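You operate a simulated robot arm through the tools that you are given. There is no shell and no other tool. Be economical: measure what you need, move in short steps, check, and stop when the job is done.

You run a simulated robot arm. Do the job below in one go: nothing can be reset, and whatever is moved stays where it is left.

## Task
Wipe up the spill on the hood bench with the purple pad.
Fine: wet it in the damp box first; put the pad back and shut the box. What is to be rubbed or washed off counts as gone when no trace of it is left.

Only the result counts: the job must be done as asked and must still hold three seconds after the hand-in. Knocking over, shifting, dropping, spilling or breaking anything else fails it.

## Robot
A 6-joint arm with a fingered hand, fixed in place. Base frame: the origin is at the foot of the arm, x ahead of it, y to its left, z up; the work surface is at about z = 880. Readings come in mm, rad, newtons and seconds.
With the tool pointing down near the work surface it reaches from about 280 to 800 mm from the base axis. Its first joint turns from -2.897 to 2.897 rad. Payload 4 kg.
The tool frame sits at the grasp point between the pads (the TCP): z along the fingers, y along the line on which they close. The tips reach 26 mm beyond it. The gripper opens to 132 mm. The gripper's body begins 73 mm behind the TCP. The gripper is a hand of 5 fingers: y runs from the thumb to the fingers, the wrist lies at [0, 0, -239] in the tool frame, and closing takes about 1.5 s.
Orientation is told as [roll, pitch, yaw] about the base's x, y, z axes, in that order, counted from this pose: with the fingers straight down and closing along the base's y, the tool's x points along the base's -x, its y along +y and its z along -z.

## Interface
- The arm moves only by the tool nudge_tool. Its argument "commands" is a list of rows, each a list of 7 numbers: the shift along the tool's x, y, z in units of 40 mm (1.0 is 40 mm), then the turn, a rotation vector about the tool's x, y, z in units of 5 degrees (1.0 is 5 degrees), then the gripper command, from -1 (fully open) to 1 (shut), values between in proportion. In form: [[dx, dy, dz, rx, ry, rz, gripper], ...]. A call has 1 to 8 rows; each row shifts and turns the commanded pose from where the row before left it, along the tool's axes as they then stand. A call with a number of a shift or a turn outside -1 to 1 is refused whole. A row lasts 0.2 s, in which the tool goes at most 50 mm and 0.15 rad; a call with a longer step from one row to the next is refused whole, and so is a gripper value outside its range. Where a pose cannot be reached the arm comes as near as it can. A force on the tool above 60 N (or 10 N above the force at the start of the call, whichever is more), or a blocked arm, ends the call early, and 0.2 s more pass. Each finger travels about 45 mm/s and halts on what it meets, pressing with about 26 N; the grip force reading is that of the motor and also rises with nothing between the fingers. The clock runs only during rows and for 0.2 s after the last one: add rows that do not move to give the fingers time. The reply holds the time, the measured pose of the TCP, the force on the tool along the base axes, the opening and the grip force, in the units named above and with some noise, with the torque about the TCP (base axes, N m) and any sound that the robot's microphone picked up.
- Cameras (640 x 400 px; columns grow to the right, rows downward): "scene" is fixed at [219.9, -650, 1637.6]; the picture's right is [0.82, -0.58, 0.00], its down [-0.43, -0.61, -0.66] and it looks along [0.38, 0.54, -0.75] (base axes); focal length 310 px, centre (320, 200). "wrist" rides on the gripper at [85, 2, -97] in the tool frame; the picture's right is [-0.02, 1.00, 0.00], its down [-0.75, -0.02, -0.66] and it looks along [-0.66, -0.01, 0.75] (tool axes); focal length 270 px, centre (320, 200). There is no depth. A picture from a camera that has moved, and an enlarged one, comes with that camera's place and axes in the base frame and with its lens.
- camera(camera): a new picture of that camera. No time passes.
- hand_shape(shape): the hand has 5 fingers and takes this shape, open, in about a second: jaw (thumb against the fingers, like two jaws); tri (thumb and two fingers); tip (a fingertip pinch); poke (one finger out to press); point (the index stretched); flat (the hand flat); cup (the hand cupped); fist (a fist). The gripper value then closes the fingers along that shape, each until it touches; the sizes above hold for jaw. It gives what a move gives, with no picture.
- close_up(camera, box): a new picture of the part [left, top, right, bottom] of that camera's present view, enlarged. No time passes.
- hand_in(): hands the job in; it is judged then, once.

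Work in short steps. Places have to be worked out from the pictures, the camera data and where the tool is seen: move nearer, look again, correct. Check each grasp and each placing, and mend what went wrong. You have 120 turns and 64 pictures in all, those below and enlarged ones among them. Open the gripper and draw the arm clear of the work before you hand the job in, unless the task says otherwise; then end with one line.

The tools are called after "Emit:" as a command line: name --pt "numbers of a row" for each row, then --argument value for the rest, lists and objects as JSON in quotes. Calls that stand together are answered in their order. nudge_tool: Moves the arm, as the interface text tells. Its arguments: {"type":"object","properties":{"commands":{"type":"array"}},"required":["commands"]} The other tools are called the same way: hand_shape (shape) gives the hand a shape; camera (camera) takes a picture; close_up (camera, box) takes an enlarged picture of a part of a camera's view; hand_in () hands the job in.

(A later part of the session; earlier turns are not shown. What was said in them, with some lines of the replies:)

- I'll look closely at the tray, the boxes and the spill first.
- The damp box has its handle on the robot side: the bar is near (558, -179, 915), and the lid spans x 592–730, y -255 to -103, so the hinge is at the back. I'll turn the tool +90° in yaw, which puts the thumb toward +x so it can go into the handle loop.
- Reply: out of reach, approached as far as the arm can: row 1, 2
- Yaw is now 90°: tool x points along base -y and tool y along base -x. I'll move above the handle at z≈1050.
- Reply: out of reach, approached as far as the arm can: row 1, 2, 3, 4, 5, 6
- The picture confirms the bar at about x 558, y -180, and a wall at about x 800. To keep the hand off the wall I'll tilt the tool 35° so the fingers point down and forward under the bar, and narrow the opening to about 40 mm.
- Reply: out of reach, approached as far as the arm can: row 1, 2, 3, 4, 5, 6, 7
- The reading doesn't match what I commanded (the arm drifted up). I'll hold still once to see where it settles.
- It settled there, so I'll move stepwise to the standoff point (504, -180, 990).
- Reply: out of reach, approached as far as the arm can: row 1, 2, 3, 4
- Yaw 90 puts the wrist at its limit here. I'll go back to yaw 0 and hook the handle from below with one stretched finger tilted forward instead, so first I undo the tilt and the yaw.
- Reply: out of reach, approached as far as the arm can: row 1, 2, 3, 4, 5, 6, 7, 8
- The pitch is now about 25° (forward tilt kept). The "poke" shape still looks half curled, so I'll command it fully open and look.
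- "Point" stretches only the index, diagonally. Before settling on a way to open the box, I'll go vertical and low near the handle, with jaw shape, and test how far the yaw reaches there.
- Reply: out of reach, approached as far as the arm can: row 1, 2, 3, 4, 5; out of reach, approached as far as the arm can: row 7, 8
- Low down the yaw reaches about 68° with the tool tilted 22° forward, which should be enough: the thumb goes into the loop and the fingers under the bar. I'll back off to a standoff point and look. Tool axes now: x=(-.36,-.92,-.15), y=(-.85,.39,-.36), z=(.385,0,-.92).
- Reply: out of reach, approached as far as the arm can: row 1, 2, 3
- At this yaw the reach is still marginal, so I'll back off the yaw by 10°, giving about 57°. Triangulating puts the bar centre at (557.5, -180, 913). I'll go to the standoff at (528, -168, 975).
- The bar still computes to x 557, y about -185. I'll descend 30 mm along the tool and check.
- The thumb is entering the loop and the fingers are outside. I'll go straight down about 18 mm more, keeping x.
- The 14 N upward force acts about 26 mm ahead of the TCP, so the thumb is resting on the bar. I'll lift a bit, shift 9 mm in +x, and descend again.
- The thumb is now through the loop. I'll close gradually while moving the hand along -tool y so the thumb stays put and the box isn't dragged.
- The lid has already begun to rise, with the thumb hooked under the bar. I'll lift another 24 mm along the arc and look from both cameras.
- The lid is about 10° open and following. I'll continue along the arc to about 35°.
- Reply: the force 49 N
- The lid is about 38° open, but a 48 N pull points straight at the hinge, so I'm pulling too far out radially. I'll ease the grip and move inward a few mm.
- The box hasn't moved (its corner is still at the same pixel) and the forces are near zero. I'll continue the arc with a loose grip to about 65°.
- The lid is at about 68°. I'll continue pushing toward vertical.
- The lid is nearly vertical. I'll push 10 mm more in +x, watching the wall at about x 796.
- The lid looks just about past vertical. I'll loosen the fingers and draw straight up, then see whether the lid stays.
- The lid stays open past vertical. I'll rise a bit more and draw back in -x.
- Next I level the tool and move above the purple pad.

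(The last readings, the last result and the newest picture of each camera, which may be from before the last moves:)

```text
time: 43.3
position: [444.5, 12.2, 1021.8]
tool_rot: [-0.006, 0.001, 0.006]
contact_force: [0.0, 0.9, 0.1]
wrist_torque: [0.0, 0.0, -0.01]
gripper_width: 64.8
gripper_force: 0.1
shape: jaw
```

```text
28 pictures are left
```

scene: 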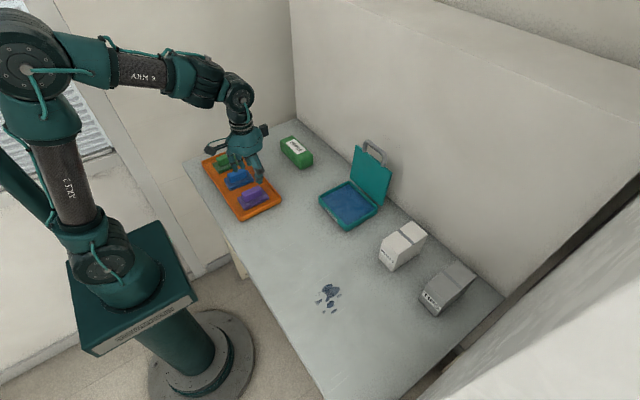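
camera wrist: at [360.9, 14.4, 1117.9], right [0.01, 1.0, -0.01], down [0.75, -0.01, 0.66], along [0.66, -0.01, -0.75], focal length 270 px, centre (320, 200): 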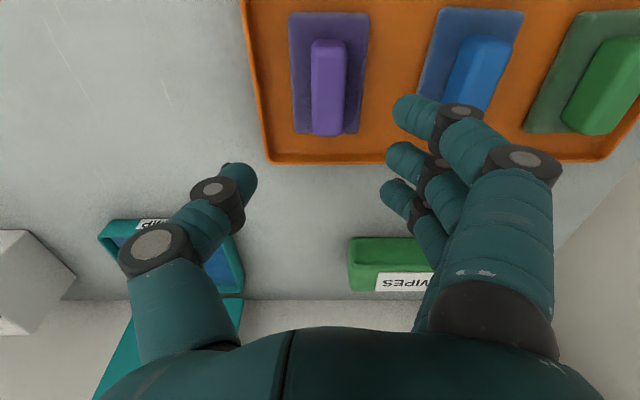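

The purple block sits at about (430, 19.5), 25 mm wide along y, top near z 918. I'll align above it and descend to z≈950 first.

Emit:
nudge_tool --pt "0.36 0.18 0.4 0 0 0 0" --pt "0 0 0.7 0 0 0 0" --pt "0 0 0.7 0 0 0 0"

Emit:
camera --camera "wrist"

Emit:
close_up --camera "scene" --box '[190, 120, 310, 230]'

```text
time: 44.1
position: [431.2, 19.8, 949.8]
tool_rot: [-0.004, 0.003, 0.004]
contact_force: [-0.1, 1.0, -0.5]
wrist_torque: [-0.02, -0.03, -0.01]
gripper_width: 65.2
gripper_force: 0.1
shape: jaw
```

```text
27 pictures are left
camera wrist: at [348.7, 21.1, 1045.6], right [0.01, 1.0, -0.01], down [0.75, -0.01, 0.66], along [0.66, -0.01, -0.75], focal length 270 px, centre (320, 200)
```

wrist: 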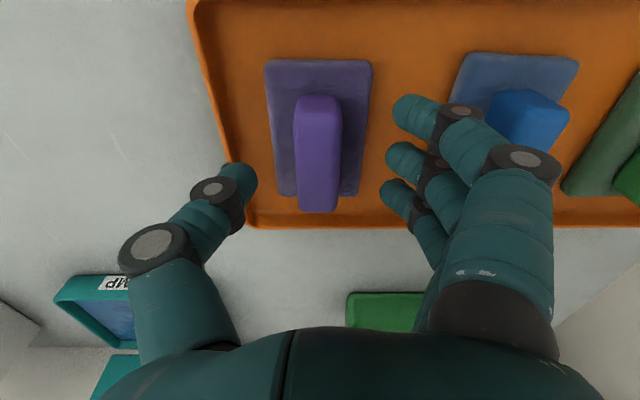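

```text
3.64 times, centred on (250, 175) of scene
camera zoom: at [219.9, -650.0, 1637.6], right [0.82, -0.58, 0.0], down [-0.43, -0.61, -0.66], along [0.38, 0.54, -0.75], focal length 1128 px, centre (574, 291)
```

zoom: 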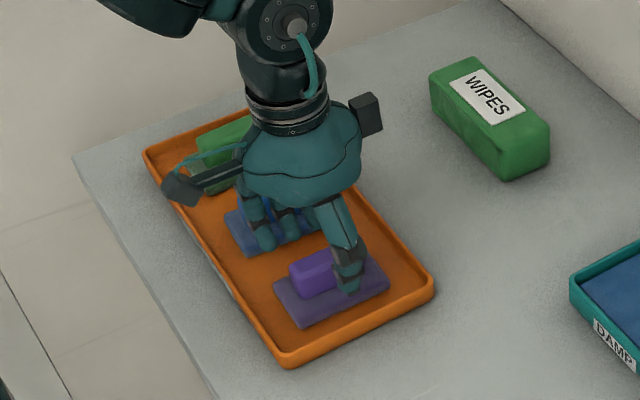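

The block is centred between the thumb and the fingers. I'll descend to z≈926 and close.

Emit:
nudge_tool --pt "0 0 0.3 0 0 0 0" --pt "0 0 0.28 0 0 0 0"

Emit:
nudge_tool --pt "0 0 0 0 0 0 0.3" --pt "0 0 0 0 0 0 0.5" --pt "0 0 0 0 0 0 0.7" --pt "0 0 0 0 0 0 0.8" --pt "0 0 0 0 0 0 0.8"

Emit:
camera --camera "wrist"

```text
time: 44.7
position: [431.1, 20.4, 924.0]
tool_rot: [-0.005, -0.002, 0.007]
contact_force: [0.3, -0.1, -0.3]
wrist_torque: [0.0, -0.02, -0.04]
gripper_width: 65.4
gripper_force: 0.1
shape: jaw
```

```text
time: 45.9
position: [432.4, 18.5, 925.5]
tool_rot: [-0.007, 0.002, 0.007]
contact_force: [0.4, 0.2, 4.3]
wrist_torque: [0.06, -0.03, -0.04]
gripper_width: 37.0
gripper_force: 26.1
shape: jaw
```

```text
25 pictures are left
camera wrist: at [348.1, 20.3, 1022.0], right [0.01, 1.0, -0.01], down [0.75, -0.01, 0.66], along [0.66, -0.01, -0.75], focal length 270 px, centre (320, 200)
```

wrist: 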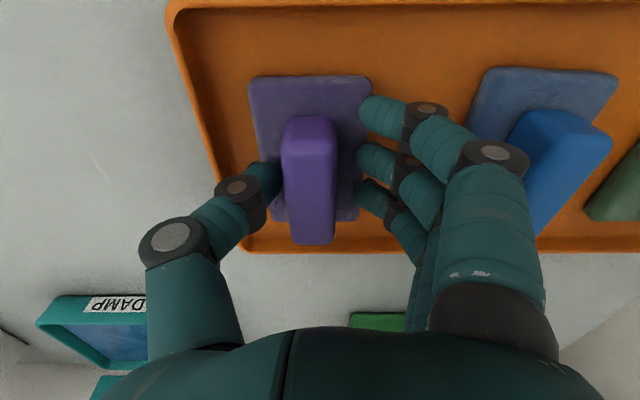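

It stalled at 37 mm with a 4 N upward force, so the fingertips are probably rubbing on the pad base. I'll open a little, rise 7 mm, and close again.

Emit:
nudge_tool --pt "0 0 0 0 0 0 0.2" --pt "0 0 -0.18 0 0 0 0.2" --pt "0 0 0 0 0 0 0.45" --pt "0 0 0 0 0 0 0.65" --pt "0 0 0 0 0 0 0.85" --pt "0 0 0 0 0 0 0.9" --pt "0 0 0 0 0 0 0.9"

Emit:
camera --camera "wrist"

```text
time: 47.5
position: [431.2, 19.3, 933.4]
tool_rot: [-0.007, 0.002, 0.008]
contact_force: [0.3, 0.1, -0.4]
wrist_torque: [0.03, -0.01, -0.04]
gripper_width: 18.4
gripper_force: 25.4
shape: jaw
```

```text
24 pictures are left
camera wrist: at [347.7, 20.7, 1029.2], right [0.01, 1.0, -0.01], down [0.75, -0.01, 0.66], along [0.66, -0.01, -0.75], focal length 270 px, centre (320, 200)
```

wrist: 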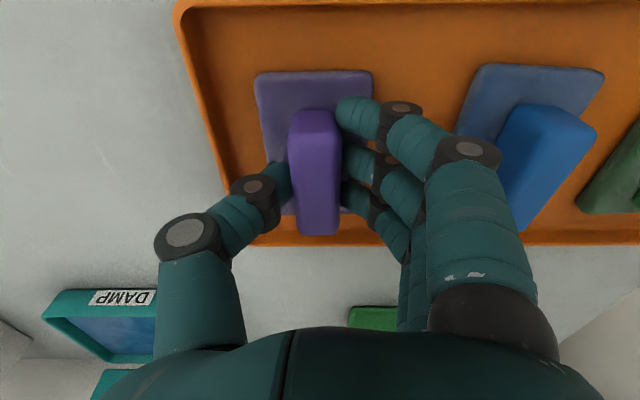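

The block is now gripped by the thumb and the fingers (18 mm). I'll lift slowly and check.

Emit:
nudge_tool --pt "0 0 -0.3 0 0 0 0.9" --pt "0 0 -0.5 0 0 0 0.9" --pt "0 0 -0.7 0 0 0 0.9" --pt "0 0 -0.7 0 0 0 0.9"

Emit:
camera --camera "wrist"

Emit:
close_up --camera "scene" --box '[190, 100, 310, 220]'

```text
time: 48.5
position: [430.8, 20.8, 1022.2]
tool_rot: [-0.007, 0.002, 0.007]
contact_force: [0.0, 0.1, -1.8]
wrist_torque: [0.01, 0.02, 0.0]
gripper_width: 18.5
gripper_force: 26.4
shape: jaw
```

```text
23 pictures are left
camera wrist: at [347.0, 22.1, 1118.6], right [0.01, 1.0, -0.01], down [0.75, -0.01, 0.66], along [0.66, -0.01, -0.75], focal length 270 px, centre (320, 200)
```

wrist: 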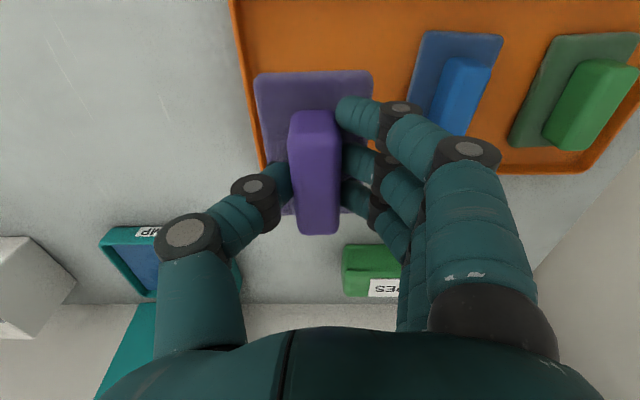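

```text
3.33 times, centred on (250, 160) of scene
camera zoom: at [219.9, -650.0, 1637.6], right [0.82, -0.58, 0.0], down [-0.43, -0.61, -0.66], along [0.38, 0.54, -0.75], focal length 1034 px, centre (553, 333)
```

zoom: 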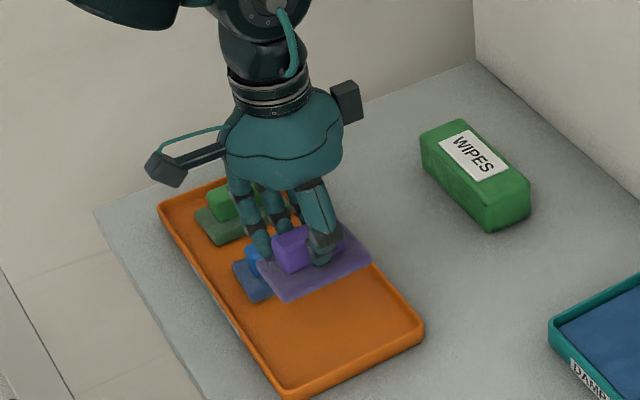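

The pad is held level; its bottom is about 50 mm below the TCP. Now over to the damp box interior, centred at about (652, -185).

Emit:
nudge_tool --pt "-0.69 -0.64 -0.05 0 0 0 0.9" --pt "-0.69 -0.64 -0.05 0 0 0 0.9" --pt "-0.69 -0.64 0 0 0 0 0.9" --pt "-0.69 -0.64 0 0 0 0 0.9" --pt "-0.69 -0.64 0 0 0 0 0.9" --pt "-0.69 -0.64 0 0 0 0 0.9" --pt "-0.69 -0.64 0 0 0 0 0.9" --pt "-0.64 -0.64 0 0 0 0 0.9"

Emit:
camera --camera "wrist"

Emit:
close_up --camera "scene" --box '[290, 90, 430, 240]'

```text
time: 50.3
position: [650.5, -182.5, 1025.4]
tool_rot: [-0.008, 0.001, 0.008]
contact_force: [0.5, -0.6, -0.2]
wrist_torque: [0.02, 0.0, 0.02]
gripper_width: 18.5
gripper_force: 25.3
shape: jaw
```

```text
21 pictures are left
camera wrist: at [567.5, -181.6, 1121.7], right [0.01, 1.0, -0.01], down [0.75, -0.01, 0.66], along [0.66, -0.01, -0.75], focal length 270 px, centre (320, 200)
```

wrist: 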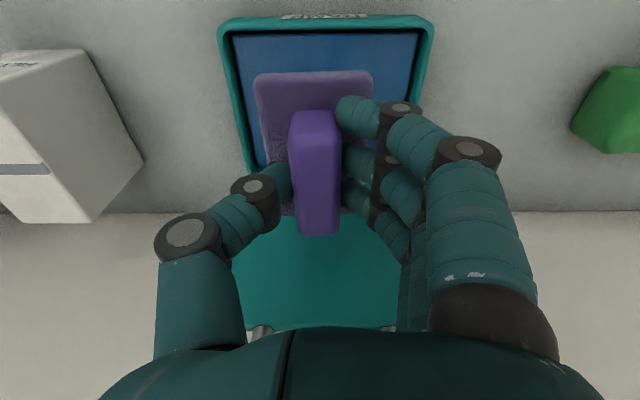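

```text
2.67 times, centred on (360, 165) of scene
camera zoom: at [219.9, -650.0, 1637.6], right [0.82, -0.58, 0.0], down [-0.43, -0.61, -0.66], along [0.38, 0.54, -0.75], focal length 828 px, centre (213, 293)
```

zoom: 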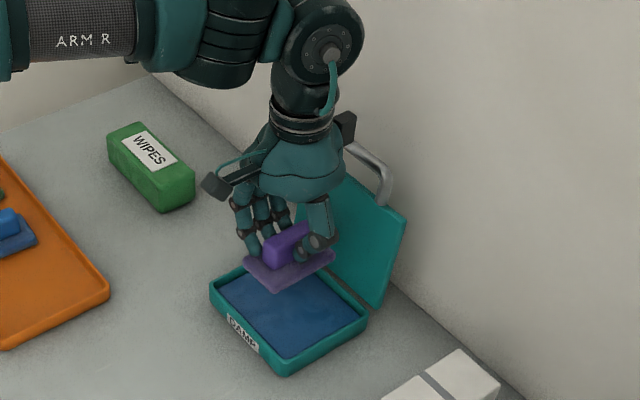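

It's aligned: interior x 605–708, y -243 to -114. I'll shift 4 mm in +x, descend 55 mm, then go in small steps until contact.

Emit:
nudge_tool --pt "-0.1 0 0.5 0 0 0 0.9" --pt "0 0 0.5 0 0 0 0.9" --pt "0 0 0.4 0 0 0 0.9"

Emit:
nudge_tool --pt "0 0 0.12 0 0 0 0.9" --pt "0 0 0.12 0 0 0 0.9" --pt "0 0 0.12 0 0 0 0.9"

```text
time: 51.1
position: [656.6, -183.2, 971.1]
tool_rot: [-0.005, 0.001, 0.008]
contact_force: [0.6, 0.0, -0.9]
wrist_torque: [-0.03, 0.02, 0.02]
gripper_width: 18.5
gripper_force: 26.0
shape: jaw
```

```text
time: 51.9
position: [655.6, -184.0, 954.8]
tool_rot: [-0.007, 0.002, 0.008]
contact_force: [-0.5, 0.6, -0.6]
wrist_torque: [-0.01, 0.01, -0.03]
gripper_width: 18.4
gripper_force: 25.9
shape: jaw
```

There's no contact yet with the pad bottom at about z 905, so I'll continue in small steps.

Emit:
nudge_tool --pt "0 0 0.08 0 0 0 0.9" --pt "0 0 0.08 0 0 0 0.9" --pt "0 0 0.08 0 0 0 0.9"

```text
time: 52.7
position: [655.8, -183.6, 947.8]
tool_rot: [-0.007, 0.0, 0.008]
contact_force: [-0.4, -2.1, 8.4]
wrist_torque: [0.08, 0.01, 0.02]
gripper_width: 18.5
gripper_force: 25.9
shape: jaw
```

It made contact at TCP z≈948 with 8 N. I'll press a touch more and hold about a second.

Emit:
nudge_tool --pt "0 0 0.03 0 0 0 0.9" --pt "0.05 0 0 0 0 0 0.9" --pt "-0.1 0 0 0 0 0 0.9" --pt "0.05 0 0 0 0 0 0.9" --pt "0 0 0 0 0 0 0.9" --pt "0 0 0 0 0 0 0.9"

Emit:
nudge_tool --pt "0 0 -0.4 0 0 0 0.9" --pt "0 0 -0.8 0 0 0 0.9" --pt "0 0 -0.8 0 0 0 0.9"

Emit:
close_up --camera "scene" --box '[290, 90, 430, 240]'

```text
time: 54.1
position: [654.3, -182.4, 946.2]
tool_rot: [-0.007, -0.003, 0.008]
contact_force: [-2.6, -0.8, 40.5]
wrist_torque: [-0.01, 0.08, -0.07]
gripper_width: 20.7
gripper_force: 26.3
shape: jaw
```

```text
time: 54.9
position: [656.1, -182.4, 1025.8]
tool_rot: [-0.005, 0.004, 0.009]
contact_force: [-0.2, -0.5, 0.0]
wrist_torque: [-0.01, -0.02, 0.01]
gripper_width: 19.7
gripper_force: 25.8
shape: jaw
```

```text
2.67 times, centred on (360, 165) of scene
camera zoom: at [219.9, -650.0, 1637.6], right [0.82, -0.58, 0.0], down [-0.43, -0.61, -0.66], along [0.38, 0.54, -0.75], focal length 828 px, centre (213, 293)
```

zoom: 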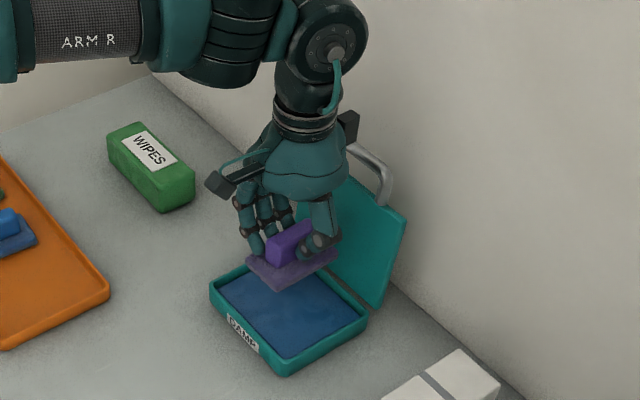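

The pad was pressed with 40 N and the grip is intact. The spill spans x 393–463, y -431 to -350, so I'll move above its +y end.

Emit:
nudge_tool --pt "0.71 -0.46 0 0 0 0 0.9" --pt "0.71 -0.46 0 0 0 0 0.9" --pt "0.71 -0.46 0.1 0 0 0 0.9" --pt "0.71 -0.46 0.2 0 0 0 0.9" --pt "0.71 -0.46 0.2 0 0 0 0.9" --pt "0.71 -0.46 0.2 0 0 0 0.9" --pt "0.71 -0.46 0.2 0 0 0 0.9" --pt "0.71 -0.46 0.2 0 0 0 0.9"

Emit:
camera --camera "wrist"

Emit:
nudge_tool --pt "0 0 0.4 0 0 0 0.9" --pt "0 0 0.3 0 0 0 0.9"

```text
time: 56.7
position: [431.2, -332.0, 980.0]
tool_rot: [-0.006, 0.002, 0.011]
contact_force: [-0.6, -0.6, -0.7]
wrist_torque: [0.0, 0.02, -0.02]
gripper_width: 19.6
gripper_force: 26.2
shape: jaw
```

```text
18 pictures are left
camera wrist: at [346.8, -331.6, 1077.5], right [0.01, 1.0, -0.01], down [0.75, 0.0, 0.66], along [0.66, -0.01, -0.75], focal length 270 px, centre (320, 200)
```

wrist: 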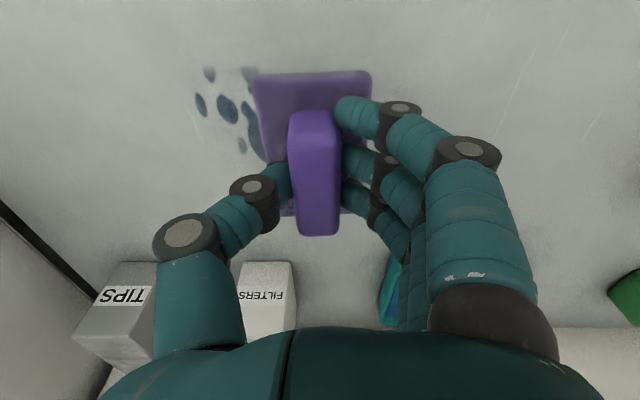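

```text
time: 57.3
position: [428.8, -332.8, 954.0]
tool_rot: [-0.007, 0.0, 0.006]
contact_force: [1.1, 0.0, -0.4]
wrist_torque: [0.02, 0.02, 0.01]
gripper_width: 19.8
gripper_force: 26.2
shape: jaw
```

The spill lies as computed (leftmost spot at y≈-426). I'll descend in small steps to contact.

Emit:
nudge_tool --pt "0 0 0.2 0 0 0 0.9" --pt "0 0 0.15 0 0 0 0.9" --pt "0 0 0.08 0 0 0 0.9"

Emit:
nudge_tool --pt "0 0 0.07 0 0 0 0.9" --pt "0 0 0.07 0 0 0 0.9"

```text
time: 58.1
position: [429.6, -333.2, 936.4]
tool_rot: [-0.006, 0.002, 0.007]
contact_force: [-0.5, 0.2, -1.7]
wrist_torque: [0.0, 0.0, -0.02]
gripper_width: 19.4
gripper_force: 26.0
shape: jaw
```

```text
time: 58.7
position: [428.2, -332.5, 930.1]
tool_rot: [-0.008, 0.002, 0.008]
contact_force: [1.4, -0.4, 0.3]
wrist_torque: [0.0, -0.03, -0.01]
gripper_width: 19.7
gripper_force: 26.3
shape: jaw
```

Emit:
nudge_tool --pt "0 0 0.05 0 0 0 0.9" --pt "0 0 0.05 0 0 0 0.9"

```text
time: 59.3
position: [429.6, -332.1, 926.7]
tool_rot: [-0.006, 0.002, 0.008]
contact_force: [0.3, -0.5, -0.2]
wrist_torque: [0.0, -0.04, -0.02]
gripper_width: 19.5
gripper_force: 26.3
shape: jaw
```

There's still no contact at z 927, so I'll continue down in 2 mm steps.

Emit:
nudge_tool --pt "0 0 0.05 0 0 0 0.9" --pt "0 0 0.04 0 0 0 0.9"

Emit:
nudge_tool --pt "0 0 0.03 0 0 0 0.9"

```text
time: 59.9
position: [430.1, -334.1, 926.1]
tool_rot: [-0.009, -0.002, 0.007]
contact_force: [-0.7, 0.7, 22.1]
wrist_torque: [0.11, 0.03, -0.02]
gripper_width: 19.8
gripper_force: 25.9
shape: jaw
```

```text
time: 60.3
position: [429.8, -331.9, 924.1]
tool_rot: [-0.008, -0.001, 0.008]
contact_force: [-0.8, 1.9, 38.7]
wrist_torque: [0.17, 0.02, -0.06]
gripper_width: 20.5
gripper_force: 26.0
shape: jaw
```

In contact with 39 N. I'll ease off slightly and stroke in -y across the spill.

Emit:
nudge_tool --pt "0 0 -0.025 0 0 0 0.9" --pt "0 -0.35 0 0 0 0 0.9" --pt "0 -0.4 0 0 0 0 0.9" --pt "0 -0.4 0 0 0 0 0.9" --pt "0 -0.4 0 0 0 0 0.9" --pt "0 -0.4 0 0 0 0 0.9" --pt "0 -0.4 0 0 0 0 0.9" --pt "0 -0.4 0 0 0 0 0.9"

Emit:
camera --camera "wrist"

```text
time: 62.1
position: [430.2, -442.6, 924.1]
tool_rot: [-0.008, 0.003, 0.006]
contact_force: [0.9, 10.1, 23.4]
wrist_torque: [0.47, -0.03, -0.01]
gripper_width: 20.8
gripper_force: 26.1
shape: jaw
```

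```text
17 pictures are left
camera wrist: at [347.4, -440.9, 1020.3], right [0.01, 1.0, -0.01], down [0.75, -0.01, 0.66], along [0.66, -0.01, -0.75], focal length 270 px, centre (320, 200)
```

wrist: 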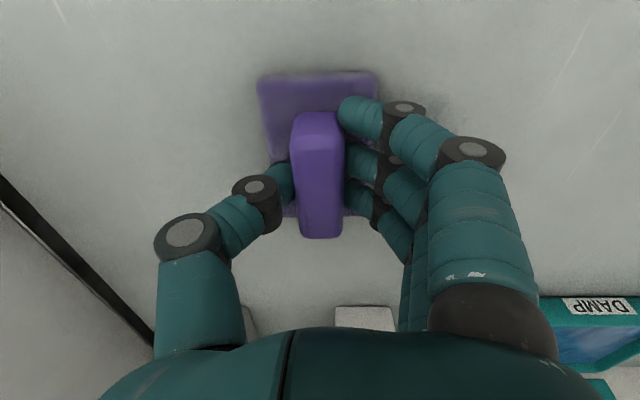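

The spill seems to lift off in one pass. I'll stroke back shifted +12 mm in x, then again shifted -12 mm, to be thorough.

Emit:
nudge_tool --pt "-0.3 0 0 0 0 0 0.9" --pt "0 0.4 0 0 0 0 0.9" --pt "0 0.4 0 0 0 0 0.9" --pt "0 0.4 0 0 0 0 0.9" --pt "0 0.4 0 0 0 0 0.9" --pt "0 0.4 0 0 0 0 0.9" --pt "0 0.4 0 0 0 0 0.9" --pt "0 0.3 0 0 0 0 0.9"

Emit:
nudge_tool --pt "0.6 0 0 0 0 0 0.9" --pt "0 -0.4 0 0 0 0 0.9" --pt "0 -0.4 0 0 0 0 0.9" --pt "0 -0.4 0 0 0 0 0.9" --pt "0 -0.4 0 0 0 0 0.9" --pt "0 -0.4 0 0 0 0 0.9" --pt "0 -0.4 0 0 0 0 0.9" --pt "0 -0.2 0 0 0 0 0.9"

Emit:
nudge_tool --pt "0 0 -0.5 0 0 0 0.9" --pt "0 0 -0.8 0 0 0 0.9" --pt "0 0.8 -0.5 0 0 0 0.9" --pt "0 1 0 0 0 0 0.9" --pt "0 1 0 0 0 0 0.9" --pt "0 1 0 0 0 0 0.9" --pt "0 1 0 0 0 0 0.9"

Emit:
close_up --camera "scene" --box '[270, 230, 400, 340]'

Emit:
camera --camera "wrist"

```text
time: 63.9
position: [442.2, -332.6, 924.0]
tool_rot: [-0.008, -0.001, 0.008]
contact_force: [1.0, -12.0, 29.1]
wrist_torque: [-0.32, -0.02, 0.01]
gripper_width: 21.0
gripper_force: 25.9
shape: jaw
```

```text
time: 65.7
position: [418.1, -438.6, 923.6]
tool_rot: [-0.006, 0.002, 0.007]
contact_force: [-1.1, 7.6, 15.8]
wrist_torque: [0.31, 0.0, 0.0]
gripper_width: 21.2
gripper_force: 25.8
shape: jaw
```

```text
time: 67.3
position: [416.5, -246.8, 994.2]
tool_rot: [-0.008, 0.002, 0.007]
contact_force: [-0.2, 0.5, -0.8]
wrist_torque: [-0.04, -0.03, -0.01]
gripper_width: 19.6
gripper_force: 25.3
shape: jaw
```

```text
3.64 times, centred on (335, 285) of scene
camera zoom: at [219.9, -650.0, 1637.6], right [0.82, -0.58, 0.0], down [-0.43, -0.61, -0.66], along [0.38, 0.54, -0.75], focal length 1128 px, centre (266, -109)
```

zoom: 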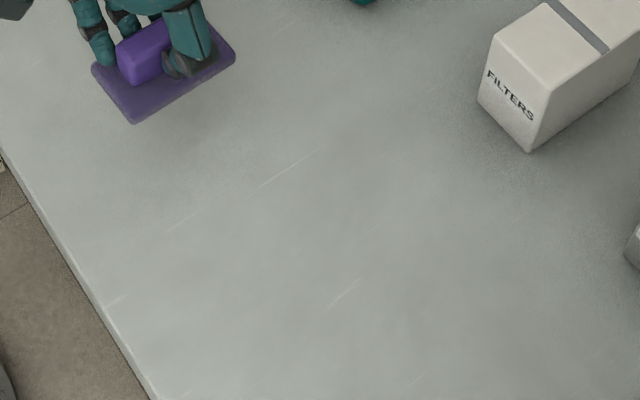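

```text
15 pictures are left
camera wrist: at [333.0, -245.4, 1090.6], right [0.01, 1.0, -0.01], down [0.75, -0.01, 0.66], along [0.66, -0.01, -0.75], focal length 270 px, centre (320, 200)
```

wrist: 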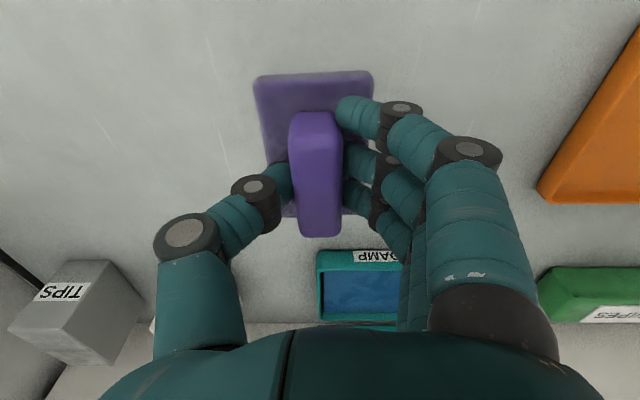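

The spill is completely gone. I'll return the pad above its place in the tray at (431, 19.5).

Emit:
nudge_tool --pt "-0.05 0.8 -0.2 0 0 0 0.9" --pt "-0.05 0.85 -0.2 0 0 0 0.9" --pt "-0.05 0.85 0 0 0 0 0.9" --pt "-0.05 0.85 0 0 0 0 0.9" --pt "-0.05 0.85 0 0 0 0 0.9" --pt "-0.05 0.85 0 0 0 0 0.9" --pt "-0.05 0.85 0 0 0 0 0.9" --pt "0 0.75 0 0 0 0 0.9"

Emit:
camera --camera "wrist"

```text
time: 69.1
position: [427.7, 19.6, 1009.8]
tool_rot: [-0.007, 0.002, 0.007]
contact_force: [-0.2, 0.2, -0.1]
wrist_torque: [-0.02, 0.0, 0.03]
gripper_width: 19.5
gripper_force: 26.1
shape: jaw
```

```text
14 pictures are left
camera wrist: at [344.3, 21.3, 1105.5], right [0.01, 1.0, -0.01], down [0.75, -0.01, 0.66], along [0.66, -0.01, -0.75], focal length 270 px, centre (320, 200)
```

wrist: 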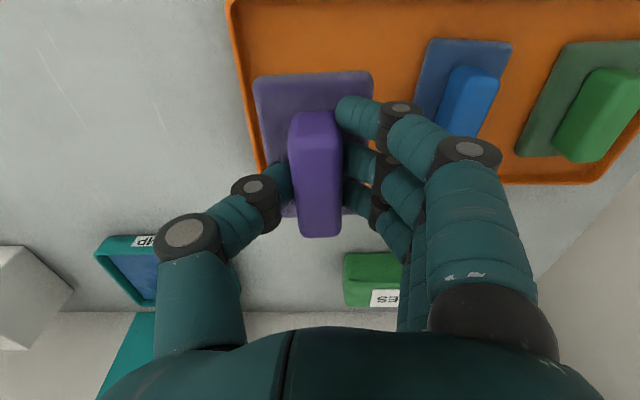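

Now I shift 3 mm in +x, descend to z≈937, then go in small steps to the tray floor.

Emit:
nudge_tool --pt "-0.08 0 0.5 0 0 0 0.9" --pt "0 0 0.6 0 0 0 0.9" --pt "0 0 0.5 0 0 0 0.9" --pt "0 0 0.22 0 0 0 0.9"

Emit:
nudge_tool --pt "0 0 0.05 0 0 0 0.9" --pt "0 0 0.05 0 0 0 0.9"

```text
time: 70.1
position: [431.4, 18.7, 936.2]
tool_rot: [-0.004, 0.002, 0.007]
contact_force: [0.1, 0.0, -1.2]
wrist_torque: [0.03, 0.01, -0.03]
gripper_width: 19.7
gripper_force: 26.4
shape: jaw
```

```text
time: 70.7
position: [431.1, 18.4, 931.6]
tool_rot: [-0.008, 0.001, 0.008]
contact_force: [-0.3, -0.7, -0.5]
wrist_torque: [-0.02, 0.0, 0.0]
gripper_width: 19.7
gripper_force: 26.2
shape: jaw
```

Emit:
nudge_tool --pt "0 0 0.05 0 0 0 0.9"

```text
time: 71.1
position: [432.2, 20.5, 931.1]
tool_rot: [-0.008, 0.001, 0.007]
contact_force: [-1.0, -1.5, 4.7]
wrist_torque: [0.1, 0.01, -0.01]
gripper_width: 19.5
gripper_force: 25.8
shape: jaw
```

The pad touches the tray floor (5 N). I'll open gently and rise.

Emit:
nudge_tool --pt "0 0 0 0 0 0 0.6" --pt "0 0 0 0 0 0 0.4" --pt "0 0 0 0 0 0 0.2" --pt "0 0 0 0 0 0 0.05" --pt "0 0 0 0 0 0 0.05" --pt "0 0 -0.5 0 0 0 0.05" --pt "0 0 -0.8 0 0 0 0.05" --pt "0 0 -1 0 0 0 0.05"

Emit:
camera --camera "wrist"

Emit:
camera --camera "scene"

```text
time: 72.9
position: [431.3, 20.8, 1021.1]
tool_rot: [-0.007, 0.002, 0.008]
contact_force: [-0.1, 0.3, -0.8]
wrist_torque: [0.02, -0.01, 0.0]
gripper_width: 61.5
gripper_force: 0.1
shape: jaw
```

```text
13 pictures are left
camera wrist: at [348.0, 22.0, 1117.6], right [0.01, 1.0, -0.01], down [0.75, -0.01, 0.66], along [0.66, -0.01, -0.75], focal length 270 px, centre (320, 200)
```

wrist: 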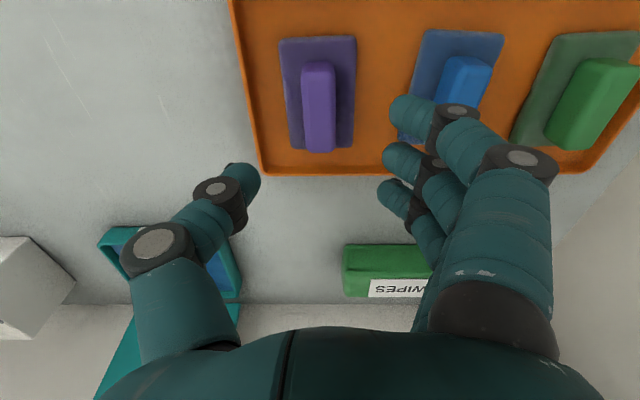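

```text
12 pictures are left
```

scene: 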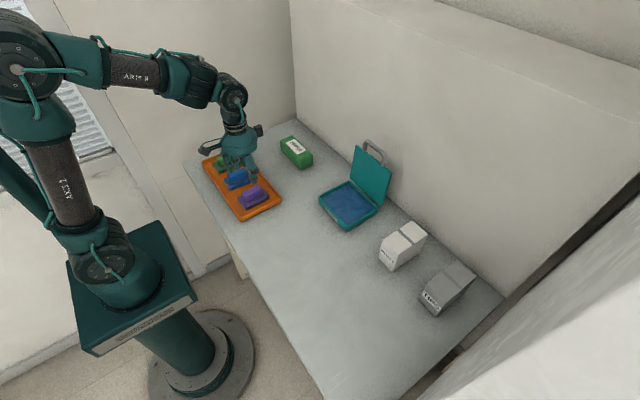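

The pad is back in its place. Next is closing the lid, so I'll look closely at how far back it leans.

Emit:
close_up --camera "scene" --box '[310, 125, 410, 235]'

```text
3.64 times, centred on (360, 180) of scene
camera zoom: at [219.9, -650.0, 1637.6], right [0.82, -0.58, 0.0], down [-0.43, -0.61, -0.66], along [0.38, 0.54, -0.75], focal length 1128 px, centre (174, 273)
```

zoom: 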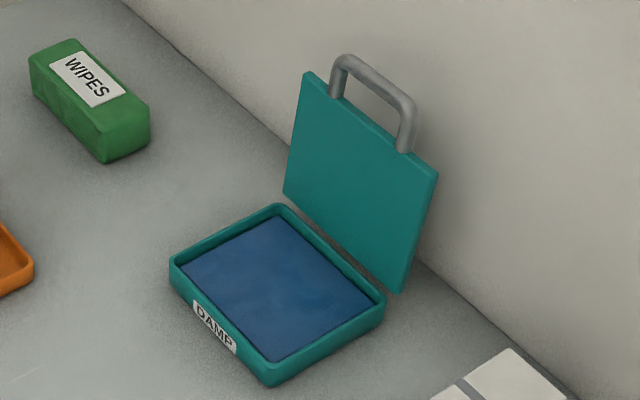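

The lid leans about 94°, with the handle bar at about (744, -180, 1080). I'll repeat the earlier hand pose (22° tilt, 57° yaw) and come down over the bar with the thumb behind it, so first I move and rotate.

Emit:
nudge_tool --pt "-0.32 -0.68 -0.37 0 0 0 0.2" --pt "-0.32 -0.68 -0.37 0 0 0 0.4" --pt "-0.32 -0.68 -0.37 0 0 0 0.45" --pt "-0.32 -0.68 -0.37 0 0 0 0.45" --pt "-0.32 -0.68 -0.37 0 0 0 0.45" --pt "-0.32 -0.68 -0.37 0 0 0 0.45" --pt "-0.3 -0.68 -0.37 0 0 0 0.45"

Emit:
nudge_tool --pt "0 0 0 0 -1 0 0.45" --pt "0 0 0 0 -1 0 0.45" --pt "0 0 0 0 -1 0 0.45" --pt "0 0 0 0 -1 0 0.45" --pt "0 0 0 0 -0.53 0 0.45" --pt "0 0 0 0 0 -1 0.45" --pt "0 0 0 0 0 -1 0.45" --pt "0 0 0 0 0 -1 0.45"

Emit:
nudge_tool --pt "0 0 0 0 0 -1 0.45" --pt "0 0 0 0 0 -1 0.45" --pt "0 0 0 0 0 -1 0.45" --pt "0 0 0 0 0 -1 0.45" --pt "0 0 0 0 0 -1 0.45" --pt "0 0 0 0 0 -1 0.45" --pt "0 0 0 0 0 -1 0.45" --pt "0 0 0 0 0 -1 0.45"

```text
time: 74.5
position: [522.9, -168.6, 1127.3]
tool_rot: [-0.004, 0.001, 0.008]
contact_force: [0.4, 0.1, 0.4]
wrist_torque: [0.02, 0.03, -0.01]
gripper_width: 37.1
gripper_force: 0.1
shape: jaw
```

```text
time: 76.3
position: [523.5, -167.2, 1127.2]
tool_rot: [-0.113, -0.38, 0.294]
contact_force: [-0.1, 0.0, -0.3]
wrist_torque: [0.01, 0.01, -0.02]
gripper_width: 36.8
gripper_force: 0.0
shape: jaw
```

```text
time: 78.1
position: [522.2, -169.2, 1126.4]
tool_rot: [-0.331, -0.216, 1.007]
contact_force: [0.8, -0.5, 0.9]
wrist_torque: [-0.02, -0.01, -0.01]
gripper_width: 36.5
gripper_force: 0.1
shape: jaw
```

Now I finish the yaw and go over the bar: +209 mm in x at z≈1130.

Emit:
nudge_tool --pt "0 0 0 0 0 -0.35 0.45" --pt "-0.44 -0.674 0.31 0 0 0 0.45" --pt "-0.44 -0.674 0.31 0 0 0 0.45" --pt "-0.44 -0.674 0.31 0 0 0 0.45" --pt "-0.44 -0.674 0.31 0 0 0 0.45" --pt "-0.44 -0.674 0.32 0 0 0 0.45"

Emit:
camera --camera "wrist"

```text
time: 79.5
position: [694.4, -168.9, 1131.4]
tool_rot: [-0.338, -0.207, 1.034]
contact_force: [0.2, 0.4, 0.4]
wrist_torque: [0.02, 0.02, 0.02]
gripper_width: 36.6
gripper_force: 0.1
shape: jaw
```

```text
10 pictures are left
camera wrist: at [614.8, -239.7, 1201.6], right [-0.77, 0.56, -0.32], down [0.14, 0.63, 0.77], along [0.63, 0.54, -0.56], focal length 270 px, centre (320, 200)
```

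wrist: 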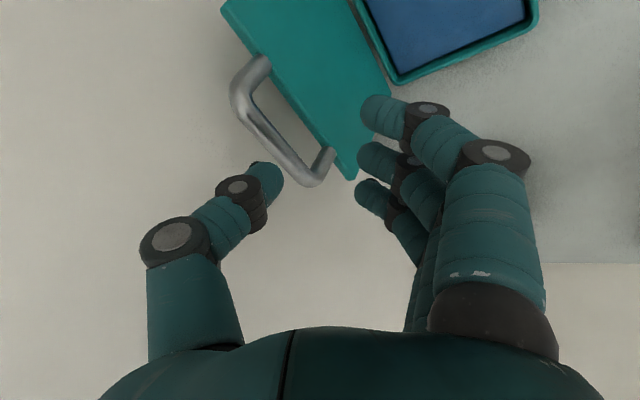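

The bar computes to x≈745 again. I'll move +38 mm in x, then descend in steps behind it, watching the force.

Emit:
nudge_tool --pt "-0.24 -0.37 0.18 0 0 0 0.45" --pt "-0.24 -0.37 0.18 0 0 0 0.45" --pt "0.077 0.118 0.338 0 0 0 0.45" --pt "0.06 0.1 0.3 0 0 0 0.45"

Emit:
camera --camera "wrist"

```text
time: 80.5
position: [732.7, -168.6, 1103.4]
tool_rot: [-0.337, -0.206, 1.033]
contact_force: [0.3, 0.1, 0.6]
wrist_torque: [0.0, 0.0, 0.02]
gripper_width: 36.8
gripper_force: 0.1
shape: jaw
```

```text
9 pictures are left
camera wrist: at [652.8, -238.8, 1174.6], right [-0.77, 0.56, -0.32], down [0.14, 0.63, 0.77], along [0.63, 0.54, -0.56], focal length 270 px, centre (320, 200)
```

wrist: 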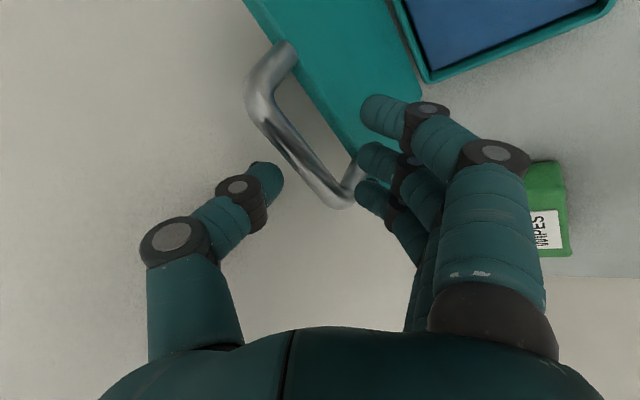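

The thumb is clearly behind the bar. I'll descend about 22 mm more.

Emit:
nudge_tool --pt "0.06 0.09 0.26 0 0 0 0.45" --pt "0.05 0.08 0.24 0 0 0 0.45"

Emit:
nudge_tool --pt "0.15 0.23 -0.11 0 0 0 0.5" --pt "0.15 0.23 -0.11 0 0 0 0.55" --pt "0.1 0.15 -0.08 0 0 0 0.6"

Emit:
camera --camera "wrist"

```text
time: 81.1
position: [733.4, -166.7, 1081.4]
tool_rot: [-0.339, -0.208, 1.034]
contact_force: [-0.6, 0.2, 0.5]
wrist_torque: [-0.01, 0.0, 0.01]
gripper_width: 36.8
gripper_force: 0.1
shape: jaw
```

```text
time: 81.9
position: [701.8, -168.0, 1082.0]
tool_rot: [-0.338, -0.206, 1.033]
contact_force: [0.0, 0.4, -1.5]
wrist_torque: [-0.01, 0.0, 0.04]
gripper_width: 17.7
gripper_force: 0.0
shape: jaw
```

```text
8 pictures are left
camera wrist: at [622.5, -237.8, 1152.8], right [-0.77, 0.56, -0.32], down [0.14, 0.63, 0.77], along [0.63, 0.54, -0.56], focal length 270 px, centre (320, 200)
```

wrist: 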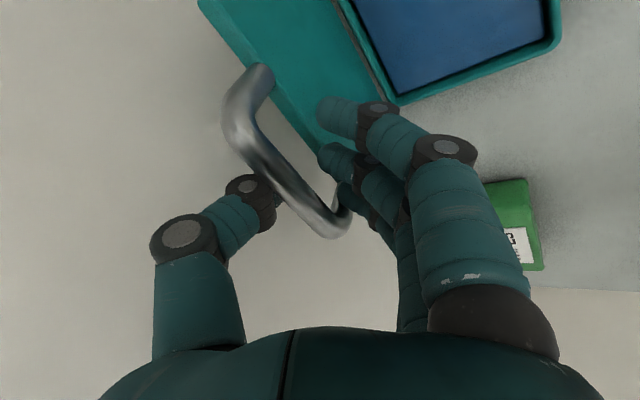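

The bar is coming along between thumb and fingers, and the lid is at about 80°. I'll retrace the opening arc downward.

Emit:
nudge_tool --pt "0.35 0.54 -0.107 0 0 0 0.68" --pt "0.35 0.54 -0.107 0 0 0 0.7" --pt "0.293 0.45 0.0875 0 0 0 0.7" --pt "0.293 0.45 0.0875 0 0 0 0.7"

Emit:
close_up --camera "scene" --box '[280, 130, 410, 240]'

```text
time: 82.9
position: [614.2, -169.0, 1047.4]
tool_rot: [-0.338, -0.207, 1.032]
contact_force: [1.3, 1.8, -0.6]
wrist_torque: [-0.02, -0.01, 0.0]
gripper_width: 20.1
gripper_force: 0.1
shape: jaw
```

```text
3.64 times, centred on (345, 185) of scene
camera zoom: at [219.9, -650.0, 1637.6], right [0.82, -0.58, 0.0], down [-0.43, -0.61, -0.66], along [0.38, 0.54, -0.75], focal length 1128 px, centre (229, 254)
```

zoom: 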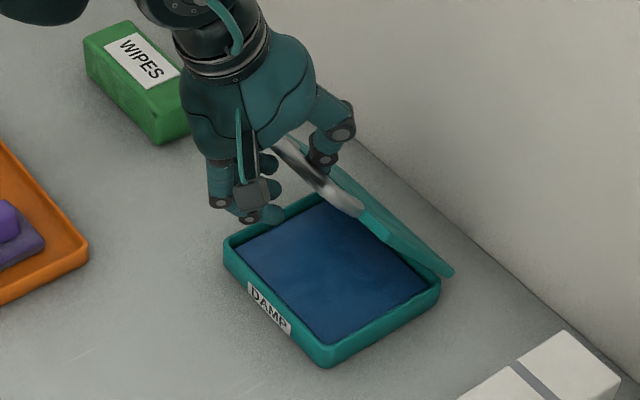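

The lid is at about 48° and following well. I'll continue down the arc.

Emit:
nudge_tool --pt "0.264 0.406 0.218 0 0 0 0.7" --pt "0.264 0.406 0.218 0 0 0 0.7" --pt "0.2 0.31 0.29 0 0 0 0.7" --pt "0.2 0.31 0.29 0 0 0 0.7"

Emit:
camera --camera "wrist"

```text
time: 83.9
position: [566.3, -169.6, 983.0]
tool_rot: [-0.337, -0.208, 1.034]
contact_force: [-0.3, -0.8, -0.2]
wrist_torque: [-0.01, 0.0, 0.0]
gripper_width: 20.1
gripper_force: 0.0
shape: jaw
```

```text
6 pictures are left
camera wrist: at [487.8, -239.1, 1053.8], right [-0.77, 0.56, -0.32], down [0.14, 0.63, 0.77], along [0.63, 0.54, -0.56], focal length 270 px, centre (320, 200)
```

wrist: 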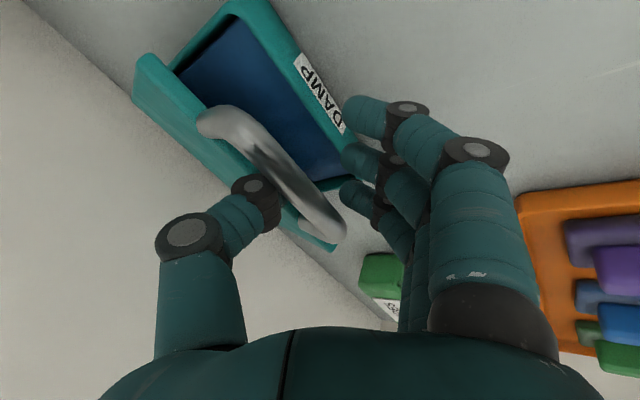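

The lid is at about 20°. I'll lower further toward closed.

Emit:
nudge_tool --pt "0.145 0.22 0.31 0 0 0 0.7" --pt "0.145 0.22 0.31 0 0 0 0.7" --pt "0.08 0.13 0.25 0 0 0 0.7" --pt "0.07 0.11 0.22 0 0 0 0.7"

```text
time: 84.9
position: [554.1, -170.2, 930.3]
tool_rot: [-0.338, -0.208, 1.034]
contact_force: [-0.6, 0.0, 0.0]
wrist_torque: [0.03, 0.03, 0.01]
gripper_width: 20.0
gripper_force: 0.0
shape: jaw
```

Now I open to 40 mm while backing off, the reverse of the grasp, so the lid settles and the thumb hangs free in the loop.

Emit:
nudge_tool --pt "0.04 0.07 0.05 0 0 0 0.6" --pt "0.04 0.07 0.04 0 0 0 0.52" --pt "0.03 0.06 0.02 0 0 0 0.45" --pt "0 0.02 0.02 0 0 0 0.4" --pt "0 0 0 0 0 0 0.4"

Emit:
close_up --camera "wrist" --box '[120, 60, 400, 260]'

```text
time: 86.1
position: [545.5, -168.5, 923.1]
tool_rot: [-0.337, -0.208, 1.035]
contact_force: [0.5, 0.0, -0.3]
wrist_torque: [-0.02, -0.03, 0.05]
gripper_width: 39.5
gripper_force: 0.0
shape: jaw
```

```text
2.00 times, centred on (260, 160) of wrist
camera zoom: at [466.6, -238.6, 993.4], right [-0.77, 0.56, -0.32], down [0.14, 0.63, 0.77], along [0.63, 0.54, -0.56], focal length 541 px, centre (440, 280)
```

zoom: 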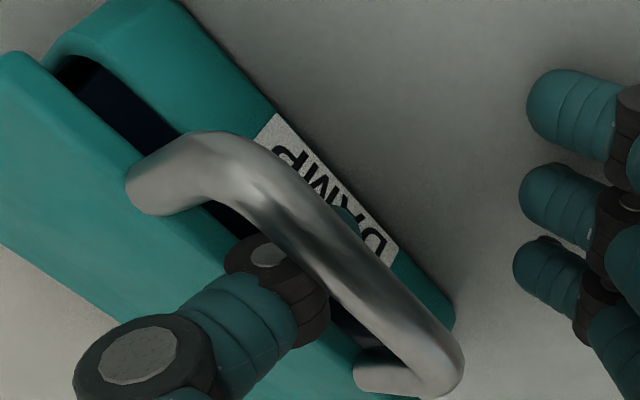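

The lid is still slightly ajar, resting near the thumb. I'll shift 4 mm in +x and withdraw the thumb straight up, then press the lid shut from above.

Emit:
nudge_tool --pt "-0.05 -0.08 0.04 0 0 0 0.4" --pt "-0.06 -0.09 -0.26 0 0 0 0.38" --pt "-0.06 -0.09 -0.26 0 0 0 0.38" --pt "-0.06 -0.09 -0.26 0 0 0 0.38" --pt "-0.06 -0.09 -0.26 0 0 0 0.38"

Emit:
camera --camera "wrist"

```text
time: 87.3
position: [550.7, -168.8, 967.3]
tool_rot: [-0.338, -0.206, 1.034]
contact_force: [0.1, 0.4, -1.0]
wrist_torque: [0.02, 0.02, -0.03]
gripper_width: 40.3
gripper_force: 0.0
shape: jaw
```

```text
4 pictures are left
camera wrist: at [470.6, -238.7, 1039.4], right [-0.77, 0.56, -0.32], down [0.14, 0.63, 0.77], along [0.63, 0.54, -0.56], focal length 270 px, centre (320, 200)
```

wrist: 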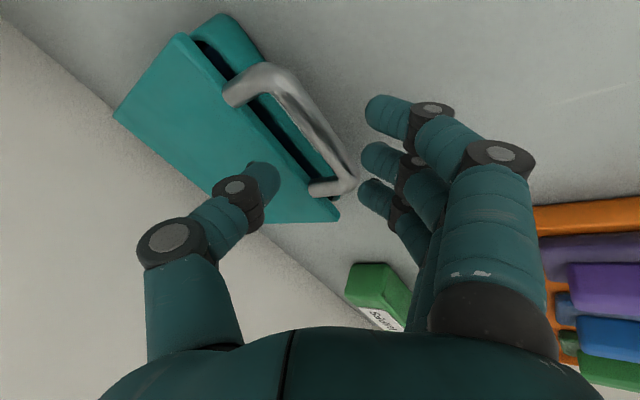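

The thumb is free and the lid stays ajar by friction. I'll rise, close the fingers, go over the lid's front area, and press down.

Emit:
nudge_tool --pt "-0.13 -0.2 -0.58 0 0 0 0.38" --pt "-0.13 -0.2 -0.58 0 0 0 0.6" --pt "-0.41 -0.63 0.31 0 0 0 0.8" --pt "-0.41 -0.63 0.31 0 0 0 0.9" --pt "0 0 0 0 0 0 0.9" --pt "0 0 0 0 0 0 0.9"

Emit:
nudge_tool --pt "0.05 0.08 0.23 0 0 0 0.9" --pt "0.05 0.08 0.23 0 0 0 0.9" --pt "0.05 0.08 0.23 0 0 0 0.9"

```text
time: 88.7
position: [614.6, -166.4, 1015.6]
tool_rot: [-0.339, -0.208, 1.036]
contact_force: [0.1, 0.2, 0.6]
wrist_torque: [0.0, -0.01, -0.01]
gripper_width: 7.0
gripper_force: 0.1
shape: jaw
```

```text
time: 89.5
position: [616.3, -167.9, 986.3]
tool_rot: [-0.34, -0.207, 1.034]
contact_force: [-0.5, -0.4, -0.5]
wrist_torque: [-0.01, 0.0, 0.01]
gripper_width: 7.1
gripper_force: 0.0
shape: jaw
```

No contact yet, so I'll continue down in small steps.

Emit:
nudge_tool --pt "0.04 0.06 0.17 0 0 0 0.9" --pt "0.04 0.06 0.17 0 0 0 0.9" --pt "0.02 0.03 0.09 0 0 0 0.9"

Emit:
nudge_tool --pt "0.02 0.03 0.09 0 0 0 0.9" --pt "0.02 0.03 0.09 0 0 0 0.9"

```text
time: 90.3
position: [615.5, -167.5, 968.6]
tool_rot: [-0.336, -0.207, 1.035]
contact_force: [0.0, -0.3, -0.5]
wrist_torque: [0.02, 0.02, 0.02]
gripper_width: 7.1
gripper_force: 0.1
shape: jaw
```

```text
time: 90.9
position: [615.5, -168.0, 960.2]
tool_rot: [-0.339, -0.207, 1.034]
contact_force: [0.2, 0.5, 0.4]
wrist_torque: [-0.01, -0.01, 0.02]
gripper_width: 6.9
gripper_force: 0.0
shape: jaw
```

Emit:
nudge_tool --pt "0.02 0.03 0.09 0 0 0 0.9" --pt "0.02 0.03 0.09 0 0 0 0.9"

Emit:
nudge_tool --pt "0.02 0.03 0.09 0 0 0 0.9" --pt "0.02 0.03 0.09 0 0 0 0.9"

Emit:
close_up --camera "scene" --box '[280, 130, 410, 240]'

```text
time: 91.5
position: [614.5, -167.3, 955.1]
tool_rot: [-0.339, -0.207, 1.036]
contact_force: [-1.2, 1.7, 5.8]
wrist_torque: [-0.13, 0.14, -0.08]
gripper_width: 7.1
gripper_force: 0.0
shape: jaw
```

```text
time: 92.1
position: [615.8, -167.7, 948.0]
tool_rot: [-0.34, -0.208, 1.036]
contact_force: [-4.3, 6.6, 22.4]
wrist_torque: [-0.37, 0.42, -0.21]
gripper_width: 6.9
gripper_force: 0.2
shape: jaw
```

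```text
3.64 times, centred on (345, 185) of scene
camera zoom: at [219.9, -650.0, 1637.6], right [0.82, -0.58, 0.0], down [-0.43, -0.61, -0.66], along [0.38, 0.54, -0.75], focal length 1128 px, centre (229, 254)
```

zoom: 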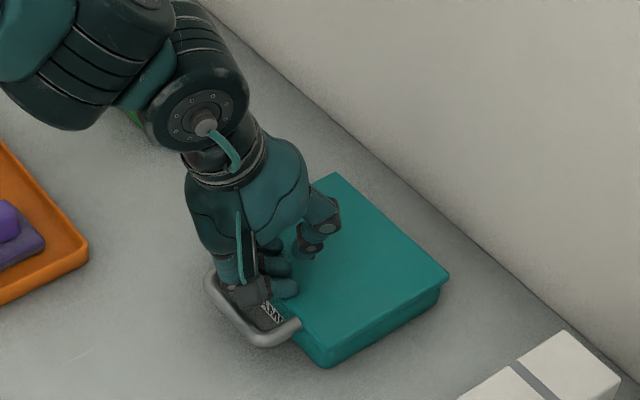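

The lid now appears flush (22 N of pressing). One more light press, then I rise straight up and draw clear.

Emit:
nudge_tool --pt "0.01 0.015 0.04 0 0 0 0.9" --pt "0 0 0 0 0 0 0.9"

Emit:
nudge_tool --pt "-0.05 -0.08 -0.23 0 0 0 0.9" --pt "-0.13 -0.2 -0.58 0 0 0 0.9" --pt "-0.18 -0.28 -0.8 0 0 0 0.9" --pt "-0.18 -0.28 -0.8 0 0 0 0.9" --pt "0.45 0.7 -0.35 0 0 0 0.5" --pt "0.45 0.7 -0.35 0 0 0 0" --pt "0.45 0.7 -0.35 0 0 0 -0.5" --pt "0.45 0.7 -0.35 0 0 0 -1"

Emit:
nudge_tool --pt "0 0 0 0 0 0 -1" --pt "0 0 0 0 0 0 -1" --pt "0 0 0 0 0 0 -1" --pt "0 0 0 0 0 0 -1"

Emit:
close_up --camera "scene" --box '[280, 130, 410, 240]'

Emit:
camera --camera "scene"

```text
time: 92.7
position: [615.3, -167.5, 945.3]
tool_rot: [-0.341, -0.208, 1.036]
contact_force: [-5.4, 7.8, 27.6]
wrist_torque: [-0.37, 0.41, -0.16]
gripper_width: 7.3
gripper_force: 0.1
shape: jaw
```

```text
time: 94.5
position: [470.4, -166.8, 1048.4]
tool_rot: [-0.336, -0.208, 1.035]
contact_force: [-1.2, 1.1, -0.1]
wrist_torque: [-0.02, -0.01, 0.01]
gripper_width: 87.4
gripper_force: 0.0
shape: jaw
```

```text
time: 95.5
position: [471.2, -166.8, 1049.9]
tool_rot: [-0.339, -0.207, 1.033]
contact_force: [-0.6, -0.1, 0.2]
wrist_torque: [-0.01, 0.0, -0.04]
gripper_width: 131.9
gripper_force: 0.0
shape: jaw
```

```text
3.64 times, centred on (345, 185) of scene
camera zoom: at [219.9, -650.0, 1637.6], right [0.82, -0.58, 0.0], down [-0.43, -0.61, -0.66], along [0.38, 0.54, -0.75], focal length 1128 px, centre (229, 254)
```

zoom: 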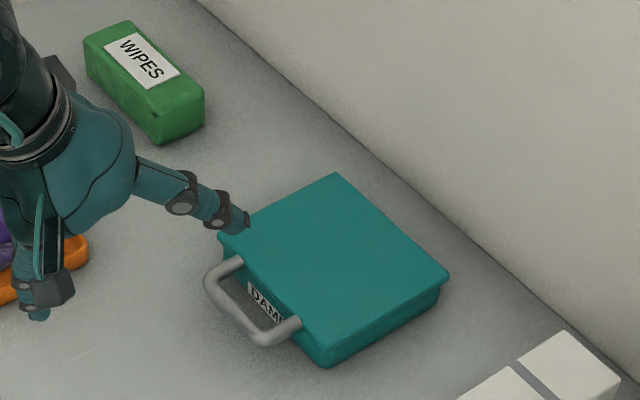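

```text
1 pictures are left
```

scene: 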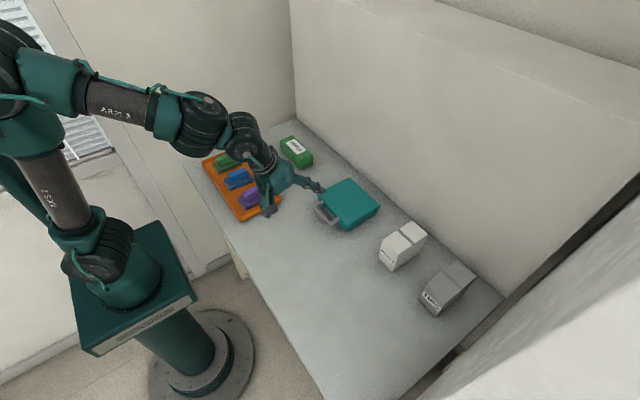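

The box is shut and hasn't moved, the spill is gone, and the pad is back in the tray. I'll rise a little more for clearance and hand in.

Emit:
nudge_tool --pt "-0.13 -0.2 -0.58 0 0 0 -1" --pt "-0.13 -0.2 -0.58 0 0 0 -1" --pt "0 0 0 0 0 0 -1"

Emit:
hand_in

```text
time: 96.3
position: [470.9, -165.8, 1100.0]
tool_rot: [-0.339, -0.208, 1.035]
contact_force: [0.4, 0.0, 0.4]
wrist_torque: [-0.01, 0.04, -0.01]
gripper_width: 131.8
gripper_force: 0.1
shape: jaw
```

```text
The job is handed in.
```

I wetted the purple pad in the damp box and wiped until no trace of the spill showed in the pictures, then put the pad back in its tray and shut the box; nothing else looked moved.
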